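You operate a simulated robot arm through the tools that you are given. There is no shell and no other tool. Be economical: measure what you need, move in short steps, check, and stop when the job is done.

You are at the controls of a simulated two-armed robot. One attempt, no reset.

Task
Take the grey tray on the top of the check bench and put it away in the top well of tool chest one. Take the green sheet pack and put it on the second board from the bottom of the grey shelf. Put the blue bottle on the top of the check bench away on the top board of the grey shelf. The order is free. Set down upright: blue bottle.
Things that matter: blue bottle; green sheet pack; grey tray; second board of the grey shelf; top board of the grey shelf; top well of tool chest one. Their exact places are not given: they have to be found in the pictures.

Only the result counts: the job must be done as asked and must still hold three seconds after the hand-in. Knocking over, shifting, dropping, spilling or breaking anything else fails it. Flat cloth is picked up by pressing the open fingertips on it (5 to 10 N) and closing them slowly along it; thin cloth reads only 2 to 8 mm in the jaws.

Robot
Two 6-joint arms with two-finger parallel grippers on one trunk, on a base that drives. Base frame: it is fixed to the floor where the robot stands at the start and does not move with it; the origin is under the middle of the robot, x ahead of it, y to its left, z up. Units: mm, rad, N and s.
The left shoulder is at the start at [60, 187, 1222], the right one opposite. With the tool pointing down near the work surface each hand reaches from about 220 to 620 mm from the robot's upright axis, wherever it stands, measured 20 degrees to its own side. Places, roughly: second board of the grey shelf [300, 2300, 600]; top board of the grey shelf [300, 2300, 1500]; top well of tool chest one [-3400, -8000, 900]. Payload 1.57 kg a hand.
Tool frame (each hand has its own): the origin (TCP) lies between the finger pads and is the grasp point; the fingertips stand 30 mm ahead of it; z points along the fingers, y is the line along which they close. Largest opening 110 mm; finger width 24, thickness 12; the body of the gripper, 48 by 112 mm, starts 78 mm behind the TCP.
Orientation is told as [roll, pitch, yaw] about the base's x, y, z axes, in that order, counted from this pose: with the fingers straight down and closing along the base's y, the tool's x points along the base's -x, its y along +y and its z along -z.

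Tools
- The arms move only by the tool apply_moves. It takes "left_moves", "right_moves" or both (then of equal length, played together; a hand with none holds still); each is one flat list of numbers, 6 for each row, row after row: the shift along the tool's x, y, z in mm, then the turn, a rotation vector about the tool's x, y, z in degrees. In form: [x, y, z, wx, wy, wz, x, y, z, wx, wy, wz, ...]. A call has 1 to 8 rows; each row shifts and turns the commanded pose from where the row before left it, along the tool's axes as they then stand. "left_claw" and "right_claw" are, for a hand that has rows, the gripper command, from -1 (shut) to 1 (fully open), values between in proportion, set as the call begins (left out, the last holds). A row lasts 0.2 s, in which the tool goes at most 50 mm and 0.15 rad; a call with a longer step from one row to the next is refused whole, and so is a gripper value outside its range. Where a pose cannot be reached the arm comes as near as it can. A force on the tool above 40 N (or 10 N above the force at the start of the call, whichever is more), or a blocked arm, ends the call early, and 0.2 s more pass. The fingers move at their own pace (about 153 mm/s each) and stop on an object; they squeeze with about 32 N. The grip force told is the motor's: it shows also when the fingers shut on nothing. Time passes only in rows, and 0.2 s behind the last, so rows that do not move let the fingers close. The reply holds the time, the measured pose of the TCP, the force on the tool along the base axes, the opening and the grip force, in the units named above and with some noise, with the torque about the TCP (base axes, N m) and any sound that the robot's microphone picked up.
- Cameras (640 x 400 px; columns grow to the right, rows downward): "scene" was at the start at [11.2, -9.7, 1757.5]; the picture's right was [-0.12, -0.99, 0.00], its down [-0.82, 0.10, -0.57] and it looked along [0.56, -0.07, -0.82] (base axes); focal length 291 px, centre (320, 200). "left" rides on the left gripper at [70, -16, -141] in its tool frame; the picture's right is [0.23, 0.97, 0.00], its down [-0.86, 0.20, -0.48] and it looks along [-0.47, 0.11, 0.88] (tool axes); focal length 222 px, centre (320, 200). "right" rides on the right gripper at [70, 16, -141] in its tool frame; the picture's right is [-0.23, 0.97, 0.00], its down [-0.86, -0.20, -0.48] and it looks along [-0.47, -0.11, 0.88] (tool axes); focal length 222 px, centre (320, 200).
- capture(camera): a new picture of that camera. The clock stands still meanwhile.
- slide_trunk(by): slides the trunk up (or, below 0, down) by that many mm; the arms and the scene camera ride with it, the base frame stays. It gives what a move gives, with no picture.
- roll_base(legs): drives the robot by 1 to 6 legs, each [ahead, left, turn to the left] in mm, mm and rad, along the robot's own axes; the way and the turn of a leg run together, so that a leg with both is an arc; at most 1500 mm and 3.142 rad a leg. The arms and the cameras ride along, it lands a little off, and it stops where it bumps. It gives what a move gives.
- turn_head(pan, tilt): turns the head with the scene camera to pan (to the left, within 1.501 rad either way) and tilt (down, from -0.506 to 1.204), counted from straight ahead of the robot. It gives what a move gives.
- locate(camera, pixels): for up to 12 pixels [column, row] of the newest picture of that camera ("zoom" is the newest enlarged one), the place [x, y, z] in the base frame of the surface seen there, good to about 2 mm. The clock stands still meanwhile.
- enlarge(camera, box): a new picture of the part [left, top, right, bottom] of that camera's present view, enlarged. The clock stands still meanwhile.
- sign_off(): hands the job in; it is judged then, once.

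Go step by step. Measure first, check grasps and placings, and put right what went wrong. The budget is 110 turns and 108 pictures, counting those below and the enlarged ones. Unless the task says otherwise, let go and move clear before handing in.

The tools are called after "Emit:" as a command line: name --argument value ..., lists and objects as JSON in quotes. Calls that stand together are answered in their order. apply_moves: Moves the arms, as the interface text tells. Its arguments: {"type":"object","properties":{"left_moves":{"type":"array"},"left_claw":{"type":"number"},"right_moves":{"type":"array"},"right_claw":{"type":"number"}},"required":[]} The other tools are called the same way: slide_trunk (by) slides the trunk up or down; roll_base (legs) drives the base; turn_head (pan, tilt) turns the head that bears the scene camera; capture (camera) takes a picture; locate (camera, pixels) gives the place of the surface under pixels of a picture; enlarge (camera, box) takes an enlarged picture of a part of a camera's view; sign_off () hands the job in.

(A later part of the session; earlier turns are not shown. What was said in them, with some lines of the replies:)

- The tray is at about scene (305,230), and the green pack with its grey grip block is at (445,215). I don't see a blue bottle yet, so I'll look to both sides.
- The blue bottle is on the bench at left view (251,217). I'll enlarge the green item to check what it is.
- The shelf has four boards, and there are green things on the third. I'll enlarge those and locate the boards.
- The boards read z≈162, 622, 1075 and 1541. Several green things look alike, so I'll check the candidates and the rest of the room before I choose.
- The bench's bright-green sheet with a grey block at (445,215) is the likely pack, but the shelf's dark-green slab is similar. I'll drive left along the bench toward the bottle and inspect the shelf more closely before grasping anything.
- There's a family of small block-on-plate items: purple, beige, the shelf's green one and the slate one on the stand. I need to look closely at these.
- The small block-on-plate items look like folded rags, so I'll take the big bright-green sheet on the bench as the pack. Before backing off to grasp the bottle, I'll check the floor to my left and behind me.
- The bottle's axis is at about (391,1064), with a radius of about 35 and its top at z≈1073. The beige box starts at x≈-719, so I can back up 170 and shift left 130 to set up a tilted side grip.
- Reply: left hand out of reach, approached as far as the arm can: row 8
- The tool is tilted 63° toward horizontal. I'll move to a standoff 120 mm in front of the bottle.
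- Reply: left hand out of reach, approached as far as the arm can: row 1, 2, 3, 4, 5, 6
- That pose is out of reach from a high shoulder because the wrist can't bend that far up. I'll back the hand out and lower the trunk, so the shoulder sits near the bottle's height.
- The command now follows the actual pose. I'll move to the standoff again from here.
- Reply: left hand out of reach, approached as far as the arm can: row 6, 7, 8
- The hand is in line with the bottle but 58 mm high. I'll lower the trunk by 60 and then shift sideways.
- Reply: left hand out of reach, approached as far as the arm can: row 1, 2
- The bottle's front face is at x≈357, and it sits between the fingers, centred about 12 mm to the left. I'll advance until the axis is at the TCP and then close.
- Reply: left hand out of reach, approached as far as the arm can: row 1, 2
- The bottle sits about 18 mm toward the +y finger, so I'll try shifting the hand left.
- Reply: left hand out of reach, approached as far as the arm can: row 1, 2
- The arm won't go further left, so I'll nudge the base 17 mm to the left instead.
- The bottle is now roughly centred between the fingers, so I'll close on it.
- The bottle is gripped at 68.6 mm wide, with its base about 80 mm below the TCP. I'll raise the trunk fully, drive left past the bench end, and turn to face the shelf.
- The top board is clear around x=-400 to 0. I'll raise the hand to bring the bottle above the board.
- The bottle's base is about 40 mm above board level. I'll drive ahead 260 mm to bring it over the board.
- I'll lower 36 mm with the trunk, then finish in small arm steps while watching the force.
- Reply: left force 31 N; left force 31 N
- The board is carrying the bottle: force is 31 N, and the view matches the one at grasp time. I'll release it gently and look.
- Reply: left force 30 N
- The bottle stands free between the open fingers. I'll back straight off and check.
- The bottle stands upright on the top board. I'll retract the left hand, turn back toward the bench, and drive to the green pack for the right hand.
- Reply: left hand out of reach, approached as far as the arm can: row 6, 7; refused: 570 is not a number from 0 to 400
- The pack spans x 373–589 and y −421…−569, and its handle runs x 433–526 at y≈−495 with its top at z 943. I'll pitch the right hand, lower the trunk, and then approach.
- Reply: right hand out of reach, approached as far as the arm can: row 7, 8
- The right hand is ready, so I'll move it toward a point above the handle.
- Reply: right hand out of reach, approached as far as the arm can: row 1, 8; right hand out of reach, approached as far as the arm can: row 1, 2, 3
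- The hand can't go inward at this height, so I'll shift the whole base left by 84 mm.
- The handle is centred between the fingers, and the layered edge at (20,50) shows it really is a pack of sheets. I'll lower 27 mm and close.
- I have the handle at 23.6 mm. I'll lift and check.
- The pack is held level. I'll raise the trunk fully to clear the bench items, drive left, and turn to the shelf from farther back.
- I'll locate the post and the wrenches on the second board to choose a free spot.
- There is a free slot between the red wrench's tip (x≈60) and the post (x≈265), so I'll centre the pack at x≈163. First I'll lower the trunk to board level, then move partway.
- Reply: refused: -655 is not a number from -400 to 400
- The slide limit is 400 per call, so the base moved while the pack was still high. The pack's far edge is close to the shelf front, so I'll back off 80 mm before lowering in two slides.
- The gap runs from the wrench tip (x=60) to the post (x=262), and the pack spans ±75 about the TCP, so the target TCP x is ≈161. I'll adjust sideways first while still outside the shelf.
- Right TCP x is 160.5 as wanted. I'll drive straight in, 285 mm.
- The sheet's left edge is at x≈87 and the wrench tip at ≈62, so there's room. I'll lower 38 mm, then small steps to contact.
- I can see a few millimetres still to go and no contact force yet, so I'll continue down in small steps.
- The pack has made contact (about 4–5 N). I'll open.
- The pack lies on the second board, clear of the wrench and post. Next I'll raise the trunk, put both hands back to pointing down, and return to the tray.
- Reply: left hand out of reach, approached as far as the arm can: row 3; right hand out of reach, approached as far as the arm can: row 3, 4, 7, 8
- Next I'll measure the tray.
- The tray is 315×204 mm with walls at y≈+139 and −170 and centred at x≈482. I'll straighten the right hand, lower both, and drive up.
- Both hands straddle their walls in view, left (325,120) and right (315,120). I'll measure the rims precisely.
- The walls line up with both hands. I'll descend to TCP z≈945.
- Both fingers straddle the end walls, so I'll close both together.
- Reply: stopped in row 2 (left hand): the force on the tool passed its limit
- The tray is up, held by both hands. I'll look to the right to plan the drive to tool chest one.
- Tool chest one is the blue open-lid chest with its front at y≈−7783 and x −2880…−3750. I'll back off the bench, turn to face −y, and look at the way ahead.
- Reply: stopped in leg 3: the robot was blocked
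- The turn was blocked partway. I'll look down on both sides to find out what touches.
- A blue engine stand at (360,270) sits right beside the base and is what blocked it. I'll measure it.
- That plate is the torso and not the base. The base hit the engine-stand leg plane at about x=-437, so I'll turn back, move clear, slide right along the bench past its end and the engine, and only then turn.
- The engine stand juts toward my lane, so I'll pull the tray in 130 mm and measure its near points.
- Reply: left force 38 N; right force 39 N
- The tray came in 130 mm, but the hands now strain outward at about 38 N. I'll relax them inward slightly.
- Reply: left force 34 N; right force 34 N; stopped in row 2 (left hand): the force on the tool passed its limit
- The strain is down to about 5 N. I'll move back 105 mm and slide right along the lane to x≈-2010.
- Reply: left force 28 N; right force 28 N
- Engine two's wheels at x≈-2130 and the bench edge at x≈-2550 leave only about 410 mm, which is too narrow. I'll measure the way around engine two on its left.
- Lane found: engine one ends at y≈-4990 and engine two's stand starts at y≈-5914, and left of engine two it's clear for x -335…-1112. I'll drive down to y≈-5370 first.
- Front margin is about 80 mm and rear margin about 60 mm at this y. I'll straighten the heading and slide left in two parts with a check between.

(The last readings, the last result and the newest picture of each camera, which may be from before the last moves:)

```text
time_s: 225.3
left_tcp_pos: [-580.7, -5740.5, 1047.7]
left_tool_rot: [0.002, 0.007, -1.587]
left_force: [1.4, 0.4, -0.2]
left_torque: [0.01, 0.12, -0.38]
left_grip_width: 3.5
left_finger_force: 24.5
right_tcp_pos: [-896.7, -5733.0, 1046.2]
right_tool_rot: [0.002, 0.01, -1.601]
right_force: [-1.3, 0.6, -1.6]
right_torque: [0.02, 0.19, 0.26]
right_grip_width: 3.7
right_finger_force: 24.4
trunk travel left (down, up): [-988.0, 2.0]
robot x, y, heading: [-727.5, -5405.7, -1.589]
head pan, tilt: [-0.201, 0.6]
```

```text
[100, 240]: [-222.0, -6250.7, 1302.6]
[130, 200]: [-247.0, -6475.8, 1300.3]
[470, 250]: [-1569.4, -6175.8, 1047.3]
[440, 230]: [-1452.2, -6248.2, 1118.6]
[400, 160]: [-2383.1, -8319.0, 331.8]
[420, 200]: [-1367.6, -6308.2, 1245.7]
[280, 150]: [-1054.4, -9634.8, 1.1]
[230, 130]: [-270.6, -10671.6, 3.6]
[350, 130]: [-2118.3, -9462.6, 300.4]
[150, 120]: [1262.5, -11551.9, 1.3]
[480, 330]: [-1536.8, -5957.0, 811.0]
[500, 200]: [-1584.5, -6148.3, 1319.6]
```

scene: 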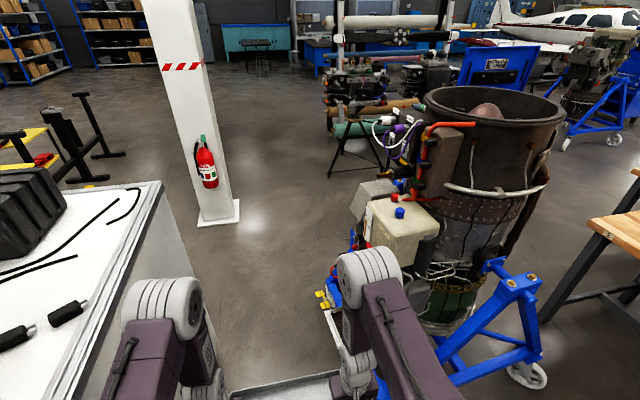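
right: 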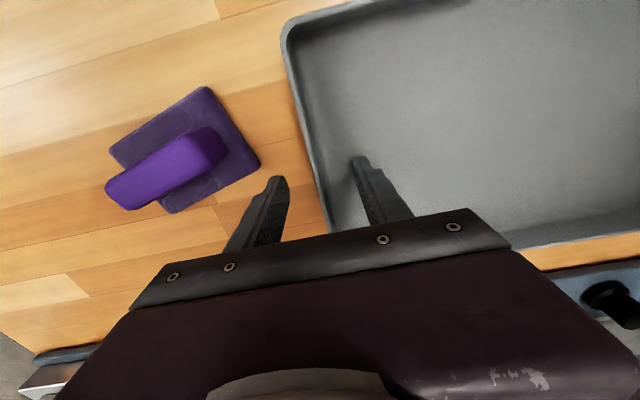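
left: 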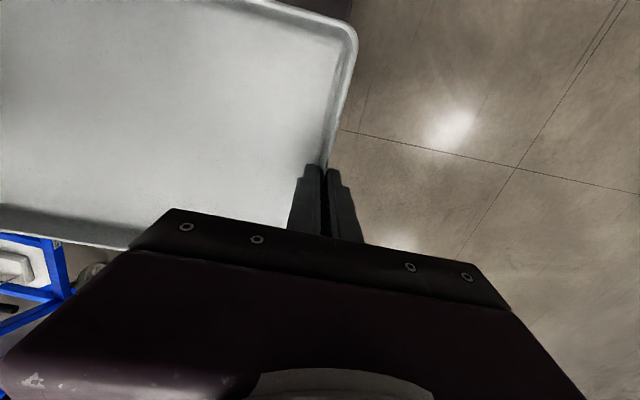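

Emit:
locate --camera "scene" --pixels '[[318, 298], [328, 320], [360, 205], [355, 240], [395, 230], [370, 190], [333, 270], [232, 215], [160, 185], [215, 300]]'

Emit:
enlarge --camera "scene" --box '[280, 170, 440, 330]'

```text
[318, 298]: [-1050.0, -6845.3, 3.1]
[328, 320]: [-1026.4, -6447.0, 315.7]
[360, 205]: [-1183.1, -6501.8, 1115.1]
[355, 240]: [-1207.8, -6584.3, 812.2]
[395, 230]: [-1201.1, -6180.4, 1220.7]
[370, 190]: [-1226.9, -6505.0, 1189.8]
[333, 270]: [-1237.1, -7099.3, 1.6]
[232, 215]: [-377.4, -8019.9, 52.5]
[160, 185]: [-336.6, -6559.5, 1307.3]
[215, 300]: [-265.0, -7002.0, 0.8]
```

```text
2.50 times, centred on (360, 250) of scene
```

zoom: 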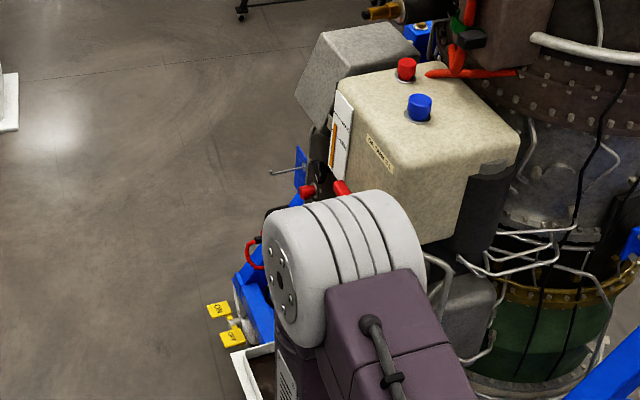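

The lane is about x −335…−1000. I'll centre at x≈−690, straighten, and drive down to y≈−7200.

Emit:
roll_base --legs '[[0, 36, 0.018], [900, 0, 0], [890, 0, 0]]'

Emit:
turn_head --pan -0.9 --tilt 0.5

Emit:
capture --camera "scene"

```text
time_s: 234.7
left_tcp_pos: [-538.3, -7508.3, 1048.9]
left_tool_rot: [0.002, 0.008, -1.554]
left_force: [2.6, 0.2, 0.4]
left_torque: [0.01, 0.09, -0.36]
left_grip_width: 3.7
left_finger_force: 24.6
right_tcp_pos: [-854.4, -7511.7, 1045.7]
right_tool_rot: [0.002, 0.01, -1.569]
right_force: [-2.8, -0.4, -2.0]
right_torque: [-0.04, 0.24, 0.3]
right_grip_width: 3.7
right_finger_force: 24.5
trunk travel left (down, up): [-988.0, 2.0]
robot x, y, heading: [-697.2, -7176.4, -1.556]
head pan, tilt: [-0.201, 0.6]
```

```text
time_s: 235.8
left_tcp_pos: [-537.8, -7509.2, 1047.8]
left_tool_rot: [0.001, 0.008, -1.556]
left_force: [1.4, 0.7, -1.0]
left_torque: [-0.03, 0.18, -0.35]
left_grip_width: 3.6
left_finger_force: 24.7
right_tcp_pos: [-854.2, -7512.3, 1045.0]
right_tool_rot: [0.002, 0.011, -1.568]
right_force: [-0.8, -0.5, -1.5]
right_torque: [-0.02, 0.19, 0.26]
right_grip_width: 3.7
right_finger_force: 24.2
trunk travel left (down, up): [-988.0, 2.0]
robot x, y, heading: [-698.8, -7181.4, -1.555]
head pan, tilt: [-0.901, 0.499]
```

```text
28 pictures are left
```

scene: 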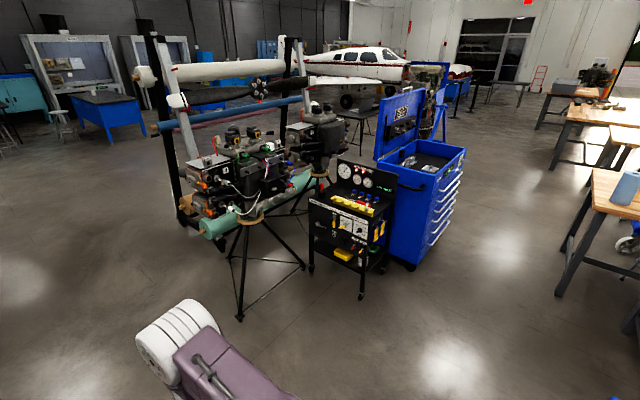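

Emit:
locate --camera "scene" --pixels '[[240, 318], [305, 265], [360, 298], [365, 215], [310, 200], [410, 265], [425, 180], [463, 160], [440, 160], [410, 155], [180, 230], [275, 160]]'

Emit:
enlarge --camera "scene" --box '[350, 80, 490, 280]'

```text
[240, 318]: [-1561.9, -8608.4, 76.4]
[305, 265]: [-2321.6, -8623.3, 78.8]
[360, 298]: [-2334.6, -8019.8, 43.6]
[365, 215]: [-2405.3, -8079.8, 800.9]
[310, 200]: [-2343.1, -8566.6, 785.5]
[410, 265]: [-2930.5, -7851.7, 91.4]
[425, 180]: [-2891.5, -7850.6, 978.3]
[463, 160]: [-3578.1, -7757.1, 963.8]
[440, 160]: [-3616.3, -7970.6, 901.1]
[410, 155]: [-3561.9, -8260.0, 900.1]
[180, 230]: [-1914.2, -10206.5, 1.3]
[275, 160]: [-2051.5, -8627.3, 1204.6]
```

```text
2.00 times, centred on (420, 180) of scene
```

zoom: 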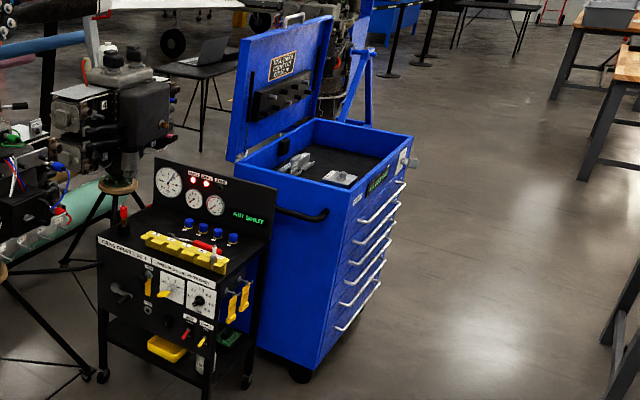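

The well floor reads z≈900 with its rim at ~1030, and it's open on the −x side. I'll lift the tray 100 mm with the arms, then slide right along y≈−7330 in front of the chest.

Emit:
apply_moves --left_moves '[0, 0, -20, 0, 0, 0, 0, 0, -20, 0, 0, 0, 0, 0, -20, 0, 0, 0, 0, 0, -20, 0, 0, 0, 0, 0, -20, 0, 0, 0]' --right_moves '[0, 0, -20, 0, 0, 0, 0, 0, -20, 0, 0, 0, 0, 0, -20, 0, 0, 0, 0, 0, -20, 0, 0, 0, 0, 0, -20, 0, 0, 0]'

Emit:
roll_base --legs '[[145, 0, -0.016], [0, -1375, 0]]'

```text
time_s: 236.9
left_tcp_pos: [-538.7, -7510.0, 1131.8]
left_tool_rot: [0.002, 0.006, -1.553]
left_force: [4.3, -0.6, 0.1]
left_torque: [0.04, -0.02, -0.39]
left_grip_width: 3.7
left_finger_force: 24.4
right_tcp_pos: [-854.4, -7513.6, 1129.7]
right_tool_rot: [0.0, 0.01, -1.57]
right_force: [-4.3, -0.1, -2.2]
right_torque: [-0.05, 0.15, 0.51]
right_grip_width: 3.9
right_finger_force: 25.3
trunk travel left (down, up): [-988.0, 2.0]
robot x, y, heading: [-693.4, -7181.6, -1.559]
head pan, tilt: [-0.901, 0.499]
stopped in row 5 (left hand): the force on the tool passed its limit (the readings are from after the stop); the commanded pose is now the measured one
```

```text
time_s: 244.7
left_tcp_pos: [-1928.4, -7657.7, 1131.6]
left_tool_rot: [0.002, 0.008, -1.561]
left_force: [23.9, -0.2, -2.2]
left_torque: [-0.01, -0.35, -0.38]
left_grip_width: 3.8
left_finger_force: 24.3
right_tcp_pos: [-2243.9, -7659.1, 1128.8]
right_tool_rot: [0.001, 0.013, -1.582]
right_force: [-23.4, 0.4, -1.4]
right_torque: [-0.01, 0.45, 0.43]
right_grip_width: 4.1
right_finger_force: 24.4
trunk travel left (down, up): [-988.0, 2.0]
robot x, y, heading: [-2082.9, -7326.5, -1.567]
head pan, tilt: [-0.901, 0.499]
```

The lane is clear so far. I'll continue right to x≈−3480 and look down into the well.

Emit:
roll_base --legs '[[0, -1400, 0]]'

Emit:
turn_head --pan 0.0 --tilt 0.75

Emit:
capture --camera "scene"

```text
time_s: 251.7
left_tcp_pos: [-3339.4, -7645.4, 1129.7]
left_tool_rot: [0.003, 0.009, -1.593]
left_force: [15.3, -0.6, 0.0]
left_torque: [0.02, -0.2, -0.38]
left_grip_width: 4.0
left_finger_force: 24.8
right_tcp_pos: [-3655.0, -7637.2, 1129.5]
right_tool_rot: [0.0, 0.013, -1.611]
right_force: [-15.1, -0.1, -2.0]
right_torque: [0.02, 0.27, 0.48]
right_grip_width: 3.8
right_finger_force: 24.5
trunk travel left (down, up): [-988.0, 2.0]
robot x, y, heading: [-3485.4, -7309.9, -1.598]
head pan, tilt: [-0.901, 0.499]
```

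```text
time_s: 252.9
left_tcp_pos: [-3340.4, -7646.1, 1131.0]
left_tool_rot: [0.001, 0.009, -1.591]
left_force: [5.1, -0.8, -0.8]
left_torque: [-0.02, 0.0, -0.38]
left_grip_width: 3.9
left_finger_force: 24.3
right_tcp_pos: [-3654.9, -7637.3, 1128.5]
right_tool_rot: [-0.001, 0.012, -1.61]
right_force: [-4.1, 0.3, -1.8]
right_torque: [0.08, 0.09, 0.47]
right_grip_width: 3.6
right_finger_force: 24.3
trunk travel left (down, up): [-988.0, 2.0]
robot x, y, heading: [-3486.8, -7307.4, -1.594]
head pan, tilt: [0.0, 0.75]
```

```text
26 pictures are left
```

scene: 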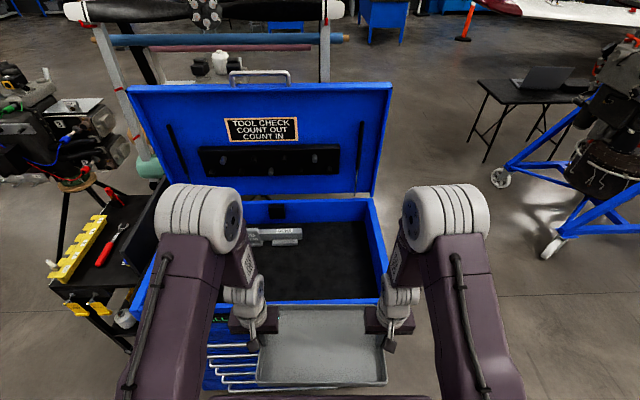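

Emit:
enlarge --camera "scene" --box '[220, 180, 420, 305]'

Emit:
locate --camera "zoom" --pixels '[[260, 185], [255, 205], [170, 95], [400, 130], [500, 150], [500, 330], [300, 370], [470, 90], [540, 300], [300, 90], [200, 160], [400, 390]]'

```text
3.20 times, centred on (320, 242) of scene
```

zoom: 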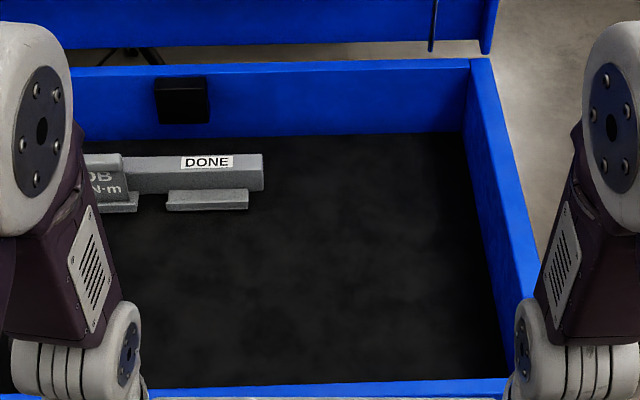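

```text
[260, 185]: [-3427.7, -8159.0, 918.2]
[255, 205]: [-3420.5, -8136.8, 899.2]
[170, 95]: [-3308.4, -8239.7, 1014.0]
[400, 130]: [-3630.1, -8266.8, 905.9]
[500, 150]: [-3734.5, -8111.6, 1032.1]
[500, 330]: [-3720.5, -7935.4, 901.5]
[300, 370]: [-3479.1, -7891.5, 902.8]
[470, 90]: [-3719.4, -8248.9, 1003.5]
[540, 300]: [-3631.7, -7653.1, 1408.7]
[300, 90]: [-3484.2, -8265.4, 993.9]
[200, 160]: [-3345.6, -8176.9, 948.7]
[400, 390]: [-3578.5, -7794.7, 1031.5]
```

The well's inside spans y −7805…−8266, up to x=−3720, with its floor at z 900. The DONE fixture sits at y<−8115, so I'll set the tray at about (−3495, −7955) by creeping ahead and extending both arms.

Emit:
roll_base --legs '[[120, 0, 0.023]]'

Emit:
apply_moves --left_moves '[-24, 0, 0, 0, 0, 0, -24, 0, 0, 0, 0, 0, -24, 0, 0, 0, 0, 0, -24, 0, 0, 0, 0, 0, -24, 0, 0, 0, 0, 0, -24, 0, 0, 0, 0, 0, -24, 0, 0, 0, 0, 0]' --right_moves '[-24, 0, 0, 0, 0, 0, -24, 0, 0, 0, 0, 0, -24, 0, 0, 0, 0, 0, -24, 0, 0, 0, 0, 0, -24, 0, 0, 0, 0, 0, -24, 0, 0, 0, 0, 0, -24, 0, 0, 0, 0, 0]'

Emit:
capture --camera "left"

Emit:
capture --camera "scene"

```text
time_s: 254.2
left_tcp_pos: [-3334.9, -7760.0, 1133.0]
left_tool_rot: [0.002, 0.006, -1.572]
left_force: [5.7, -0.2, -1.6]
left_torque: [-0.02, -0.07, -0.36]
left_grip_width: 3.8
left_finger_force: 24.6
right_tcp_pos: [-3650.7, -7758.8, 1131.0]
right_tool_rot: [0.001, 0.009, -1.59]
right_force: [-6.4, 1.0, -1.6]
right_torque: [0.02, 0.16, 0.47]
right_grip_width: 3.7
right_finger_force: 24.8
trunk travel left (down, up): [-988.0, 2.0]
robot x, y, heading: [-3489.1, -7433.8, -1.577]
head pan, tilt: [0.0, 0.75]
```

```text
time_s: 255.8
left_tcp_pos: [-3336.3, -7935.8, 1128.9]
left_tool_rot: [-0.001, 0.01, -1.571]
left_force: [-36.4, 1.2, -1.3]
left_torque: [0.05, 0.72, -0.41]
left_grip_width: 3.8
left_finger_force: 24.6
right_tcp_pos: [-3653.1, -7933.5, 1125.0]
right_tool_rot: [0.002, 0.015, -1.59]
right_force: [36.2, -0.5, -1.0]
right_torque: [-0.01, -0.61, 0.3]
right_grip_width: 3.7
right_finger_force: 24.4
trunk travel left (down, up): [-988.0, 2.0]
robot x, y, heading: [-3485.0, -7431.4, -1.571]
head pan, tilt: [0.0, 0.75]
```

```text
24 pictures are left
```

left: 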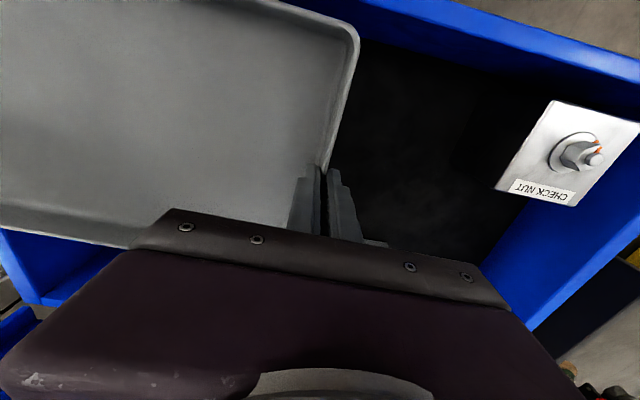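

```text
23 pictures are left
```

scene: 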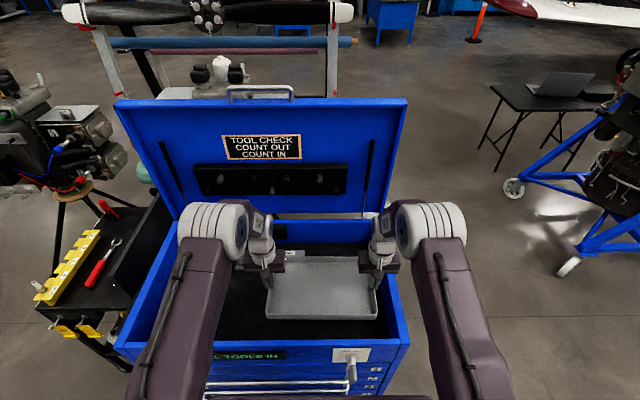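

Emit:
locate --camera "left" --pixels '[[497, 185], [550, 105], [420, 150], [380, 240], [355, 40]]'

Emit:
locate --camera "scene" --pixels '[[268, 318], [378, 318], [372, 262], [285, 258], [385, 325], [320, 335], [260, 340], [388, 280], [290, 254], [300, 232]]'

```text
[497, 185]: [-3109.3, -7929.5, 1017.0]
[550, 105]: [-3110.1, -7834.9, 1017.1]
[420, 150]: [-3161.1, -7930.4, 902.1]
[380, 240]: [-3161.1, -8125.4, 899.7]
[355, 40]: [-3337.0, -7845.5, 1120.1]
```

```text
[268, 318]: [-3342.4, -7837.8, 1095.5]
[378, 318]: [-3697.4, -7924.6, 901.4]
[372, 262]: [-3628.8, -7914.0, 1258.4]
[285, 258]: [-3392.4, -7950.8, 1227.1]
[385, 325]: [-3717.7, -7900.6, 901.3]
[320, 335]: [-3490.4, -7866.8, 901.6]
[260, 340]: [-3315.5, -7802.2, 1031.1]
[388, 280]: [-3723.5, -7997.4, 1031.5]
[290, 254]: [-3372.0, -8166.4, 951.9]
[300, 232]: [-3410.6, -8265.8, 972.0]
```

The tray is above free floor, with the CHECK NUT plate at x≥−3110 well away. I'll relax the strain, nudge ahead 14 mm, and lower with the trunk.

Emit:
apply_moves --left_moves '[0, -0.8, 0, 0, 0, 0, 0, -0.8, 0, 0, 0, 0, 0, 0, 0, 0, 0, 0]' --right_moves '[0, 0.8, 0, 0, 0, 0, 0, 0.8, 0, 0, 0, 0, 0, 0, 0, 0, 0, 0]'

Emit:
roll_base --legs '[[14, 0, 0]]'

Emit:
slide_trunk --by -150

Emit:
capture --camera "scene"

```text
time_s: 256.6
left_tcp_pos: [-3336.5, -7933.8, 1129.3]
left_tool_rot: [0.001, 0.01, -1.571]
left_force: [-26.4, -0.9, -2.2]
left_torque: [0.03, 0.53, -0.37]
left_grip_width: 3.6
left_finger_force: 24.4
right_tcp_pos: [-3652.7, -7931.5, 1124.7]
right_tool_rot: [-0.001, 0.012, -1.59]
right_force: [26.0, -0.2, -0.5]
right_torque: [0.0, -0.51, 0.35]
right_grip_width: 3.5
right_finger_force: 24.7
trunk travel left (down, up): [-988.0, 2.0]
robot x, y, heading: [-3487.8, -7430.3, -1.574]
head pan, tilt: [0.0, 0.75]
```

```text
time_s: 257.3
left_tcp_pos: [-3335.9, -7944.0, 1131.3]
left_tool_rot: [0.002, 0.006, -1.573]
left_force: [-23.6, 0.2, -0.8]
left_torque: [-0.04, 0.48, -0.39]
left_grip_width: 3.6
left_finger_force: 24.9
right_tcp_pos: [-3652.4, -7941.4, 1127.8]
right_tool_rot: [0.001, 0.008, -1.591]
right_force: [22.8, 0.1, -0.8]
right_torque: [-0.04, -0.43, 0.39]
right_grip_width: 3.8
right_finger_force: 24.7
trunk travel left (down, up): [-988.0, 2.0]
robot x, y, heading: [-3487.2, -7449.1, -1.575]
head pan, tilt: [0.0, 0.75]
```

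```text
time_s: 259.1
left_tcp_pos: [-3336.7, -7948.8, 979.5]
left_tool_rot: [0.0, 0.009, -1.573]
left_force: [-3.4, 0.9, -1.1]
left_torque: [0.07, 0.1, -0.44]
left_grip_width: 3.6
left_finger_force: 25.0
right_tcp_pos: [-3653.2, -7946.1, 976.1]
right_tool_rot: [0.001, 0.012, -1.59]
right_force: [3.5, 0.2, -1.7]
right_torque: [-0.05, -0.08, 0.4]
right_grip_width: 3.8
right_finger_force: 25.1
trunk travel left (down, up): [-838.0, 152.0]
robot x, y, heading: [-3490.2, -7446.5, -1.578]
head pan, tilt: [0.0, 0.75]
```

```text
22 pictures are left
```

scene: 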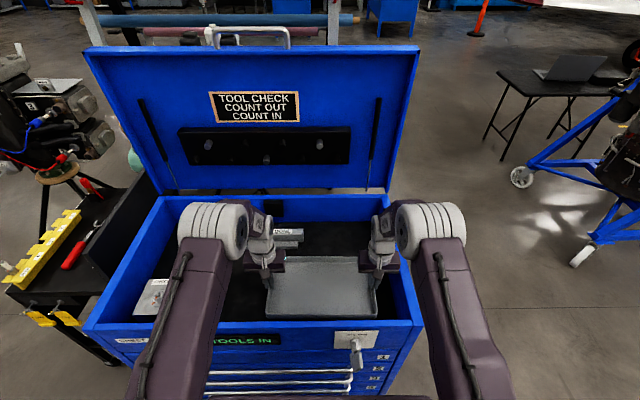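

The tray is inside the well walls with about 33 mm to go. I'll lower 29 and then finish in small trunk steps.

Emit:
slide_trunk --by -29

Emit:
slide_trunk --by -4

Emit:
capture --camera "left"

```text
time_s: 259.8
left_tcp_pos: [-3336.0, -7948.2, 951.5]
left_tool_rot: [0.001, 0.009, -1.571]
left_force: [-5.0, -0.2, -0.3]
left_torque: [0.06, 0.13, -0.45]
left_grip_width: 3.6
left_finger_force: 25.2
right_tcp_pos: [-3653.4, -7945.1, 948.0]
right_tool_rot: [0.0, 0.013, -1.59]
right_force: [4.3, -0.3, -1.0]
right_torque: [-0.04, -0.1, 0.39]
right_grip_width: 3.9
right_finger_force: 24.0
trunk travel left (down, up): [-809.0, 181.0]
robot x, y, heading: [-3486.8, -7447.8, -1.576]
head pan, tilt: [0.0, 0.75]
```

```text
time_s: 260.4
left_tcp_pos: [-3336.8, -7947.9, 945.8]
left_tool_rot: [0.002, 0.008, -1.574]
left_force: [-5.1, -0.1, -1.4]
left_torque: [0.01, 0.15, -0.41]
left_grip_width: 3.4
left_finger_force: 24.2
right_tcp_pos: [-3652.6, -7944.1, 943.1]
right_tool_rot: [0.001, 0.013, -1.59]
right_force: [5.7, -1.2, -1.3]
right_torque: [-0.02, -0.09, 0.35]
right_grip_width: 3.9
right_finger_force: 24.7
trunk travel left (down, up): [-805.0, 185.0]
robot x, y, heading: [-3491.0, -7447.3, -1.576]
head pan, tilt: [0.0, 0.75]
```

```text
21 pictures are left
```

left: 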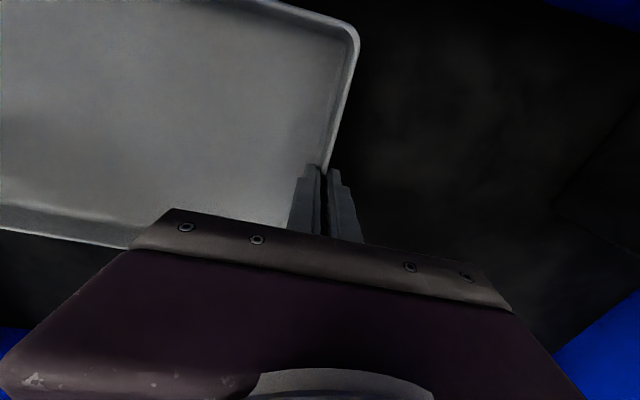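

There's no contact yet, so I'll go a little further.

Emit:
slide_trunk --by -2

Emit:
slide_trunk --by -2

```text
time_s: 260.9
left_tcp_pos: [-3336.9, -7946.7, 945.3]
left_tool_rot: [0.003, 0.005, -1.572]
left_force: [-5.9, -0.7, 0.3]
left_torque: [-0.62, 0.18, -0.38]
left_grip_width: 3.6
left_finger_force: 24.7
right_tcp_pos: [-3652.6, -7945.1, 943.0]
right_tool_rot: [0.0, 0.012, -1.59]
right_force: [5.7, -1.1, 6.4]
right_torque: [-0.43, -0.06, 0.4]
right_grip_width: 3.9
right_finger_force: 24.7
trunk travel left (down, up): [-803.0, 187.0]
robot x, y, heading: [-3486.7, -7446.0, -1.576]
head pan, tilt: [0.0, 0.75]
```

```text
time_s: 261.4
left_tcp_pos: [-3337.6, -7947.1, 943.9]
left_tool_rot: [0.002, 0.002, -1.574]
left_force: [-5.6, -5.8, 12.2]
left_torque: [0.35, 0.15, -0.41]
left_grip_width: 3.6
left_finger_force: 25.0
right_tcp_pos: [-3651.4, -7944.9, 943.0]
right_tool_rot: [0.0, 0.006, -1.588]
right_force: [3.9, -3.1, 22.3]
right_torque: [0.3, -0.1, 0.39]
right_grip_width: 3.5
right_finger_force: 24.7
trunk travel left (down, up): [-801.0, 189.0]
robot x, y, heading: [-3485.7, -7448.9, -1.576]
head pan, tilt: [0.0, 0.75]
```

Both sides now rest on the floor (12 N and 22 N). I'll open both grippers partway and lift away.

Emit:
apply_moves --left_moves '[0, 0, 0, 0, 0, 0, 0, 0, 0, 0, 0, 0, 0, 0, 0, 0, 0, 0]' --right_moves '[0, 0, 0, 0, 0, 0, 0, 0, 0, 0, 0, 0, 0, 0, 0, 0, 0, 0]' --left_claw -0.35 --right_claw -0.35

Emit:
slide_trunk --by 185

Emit:
capture --camera "scene"

```text
time_s: 262.2
left_tcp_pos: [-3337.5, -7948.4, 941.4]
left_tool_rot: [0.002, 0.009, -1.573]
left_force: [0.5, -1.0, -0.5]
left_torque: [0.01, -0.03, 0.0]
left_grip_width: 35.6
left_finger_force: 0.1
right_tcp_pos: [-3653.7, -7945.4, 938.5]
right_tool_rot: [0.0, 0.012, -1.59]
right_force: [-0.5, 0.0, -0.2]
right_torque: [0.0, 0.02, 0.0]
right_grip_width: 35.6
right_finger_force: 0.1
trunk travel left (down, up): [-801.0, 189.0]
robot x, y, heading: [-3486.6, -7448.3, -1.577]
head pan, tilt: [0.0, 0.75]
```

```text
time_s: 264.2
left_tcp_pos: [-3335.7, -7947.4, 1126.8]
left_tool_rot: [0.003, 0.008, -1.573]
left_force: [1.1, 0.0, 0.7]
left_torque: [-0.01, -0.04, 0.02]
left_grip_width: 35.9
left_finger_force: 0.1
right_tcp_pos: [-3653.5, -7946.2, 1124.7]
right_tool_rot: [0.0, 0.014, -1.59]
right_force: [0.3, 0.4, 0.2]
right_torque: [-0.01, -0.02, -0.02]
right_grip_width: 35.8
right_finger_force: 0.1
trunk travel left (down, up): [-986.0, 4.0]
robot x, y, heading: [-3490.7, -7444.3, -1.57]
head pan, tilt: [0.0, 0.75]
```

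```text
20 pictures are left
```

scene: 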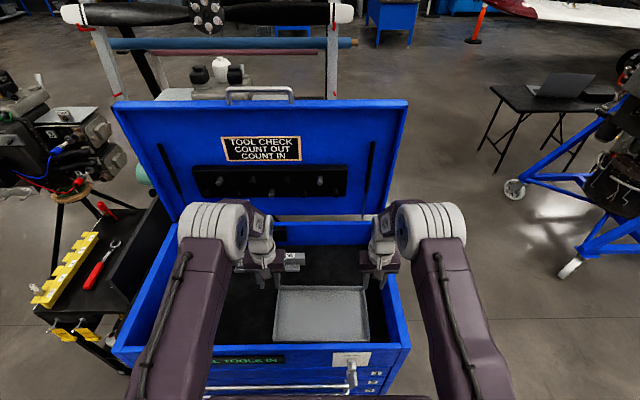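

The tray lies in the well and the hands are out. I'll retract the arms and base a bit and verify that the tray sits flat.

Emit:
roll_base --legs '[[-120, 0, 0]]'

Emit:
apply_moves --left_moves '[30, 0, 0, 0, 0, 0, 30, 0, 0, 0, 0, 0, 30, 0, 0, 0, 0, 0, 30, 0, 0, 0, 0, 0]' --right_moves '[30, 0, 0, 0, 0, 0, 30, 0, 0, 0, 0, 0, 30, 0, 0, 0, 0, 0, 30, 0, 0, 0, 0, 0]'

Emit:
enlarge --camera "scene" --box '[180, 170, 460, 345]'

Emit:
locate --camera "zoom" --pixels '[[250, 120], [390, 120], [240, 190], [400, 190], [320, 150], [420, 160]]'

```text
time_s: 265.5
left_tcp_pos: [-3337.2, -7832.5, 1124.2]
left_tool_rot: [0.001, 0.012, -1.573]
left_force: [-0.5, -0.5, 0.0]
left_torque: [0.05, 0.03, 0.0]
left_grip_width: 36.1
left_finger_force: 0.1
right_tcp_pos: [-3655.0, -7829.0, 1121.5]
right_tool_rot: [-0.001, 0.014, -1.593]
right_force: [-1.2, 0.3, 0.1]
right_torque: [0.06, 0.03, 0.0]
right_grip_width: 35.9
right_finger_force: 0.1
trunk travel left (down, up): [-986.0, 4.0]
robot x, y, heading: [-3485.0, -7328.0, -1.582]
head pan, tilt: [0.0, 0.75]
```

```text
time_s: 266.5
left_tcp_pos: [-3336.9, -7703.9, 1130.3]
left_tool_rot: [0.001, 0.007, -1.575]
left_force: [-0.1, -1.0, 0.6]
left_torque: [-0.03, -0.01, -0.03]
left_grip_width: 35.8
left_finger_force: 0.0
right_tcp_pos: [-3652.4, -7702.6, 1127.3]
right_tool_rot: [0.001, 0.009, -1.594]
right_force: [0.3, -0.7, -0.1]
right_torque: [0.0, -0.04, -0.03]
right_grip_width: 35.8
right_finger_force: 0.0
trunk travel left (down, up): [-986.0, 4.0]
robot x, y, heading: [-3488.0, -7329.4, -1.583]
head pan, tilt: [0.0, 0.75]
```

```text
2.29 times, centred on (320, 258) of scene
```

zoom: 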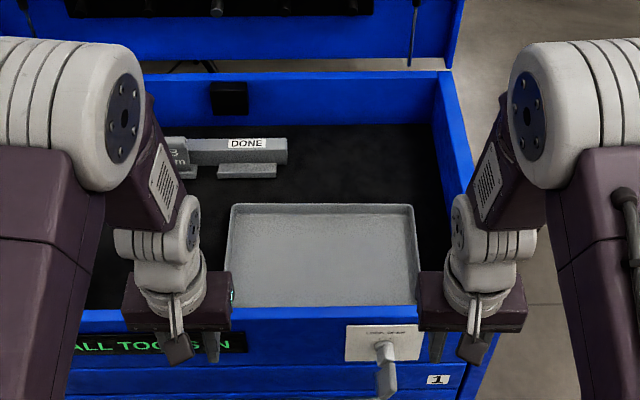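

```text
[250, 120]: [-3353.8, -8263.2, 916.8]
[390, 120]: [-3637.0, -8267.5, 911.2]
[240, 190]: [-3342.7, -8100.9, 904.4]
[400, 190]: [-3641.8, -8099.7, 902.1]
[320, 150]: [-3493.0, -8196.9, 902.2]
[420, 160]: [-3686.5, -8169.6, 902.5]
```

The tray sits flat on the well floor, clear of the DONE fixture. The bottle stands on the top board, the pack is on the second board, and both hands are clear, so I'm handing in.

Emit:
sign_off

```text
The job is handed in.
```

I've handed the job in with all three items put away; I haven't been told how it was judged.

- **Blue bottle:** standing upright on the top board of the grey shelf.
- **Green sheet pack:** lying on the second board from the bottom, between the red wrench and the post, with about 25 mm to spare on each side. I took the bright-green pack with the grey handle from the check bench. There was also a dark-green slab on the third board, next to a "STOCK" sign, and I left that alone.
- **Grey tray:** flat on the floor of the top well of tool chest one, clear of the fixture already in there.

While carrying the tray, the base bumped the blue engine stand beside the check bench and stopped. I saw no sign that the stand moved, but I didn't measure it before and after.
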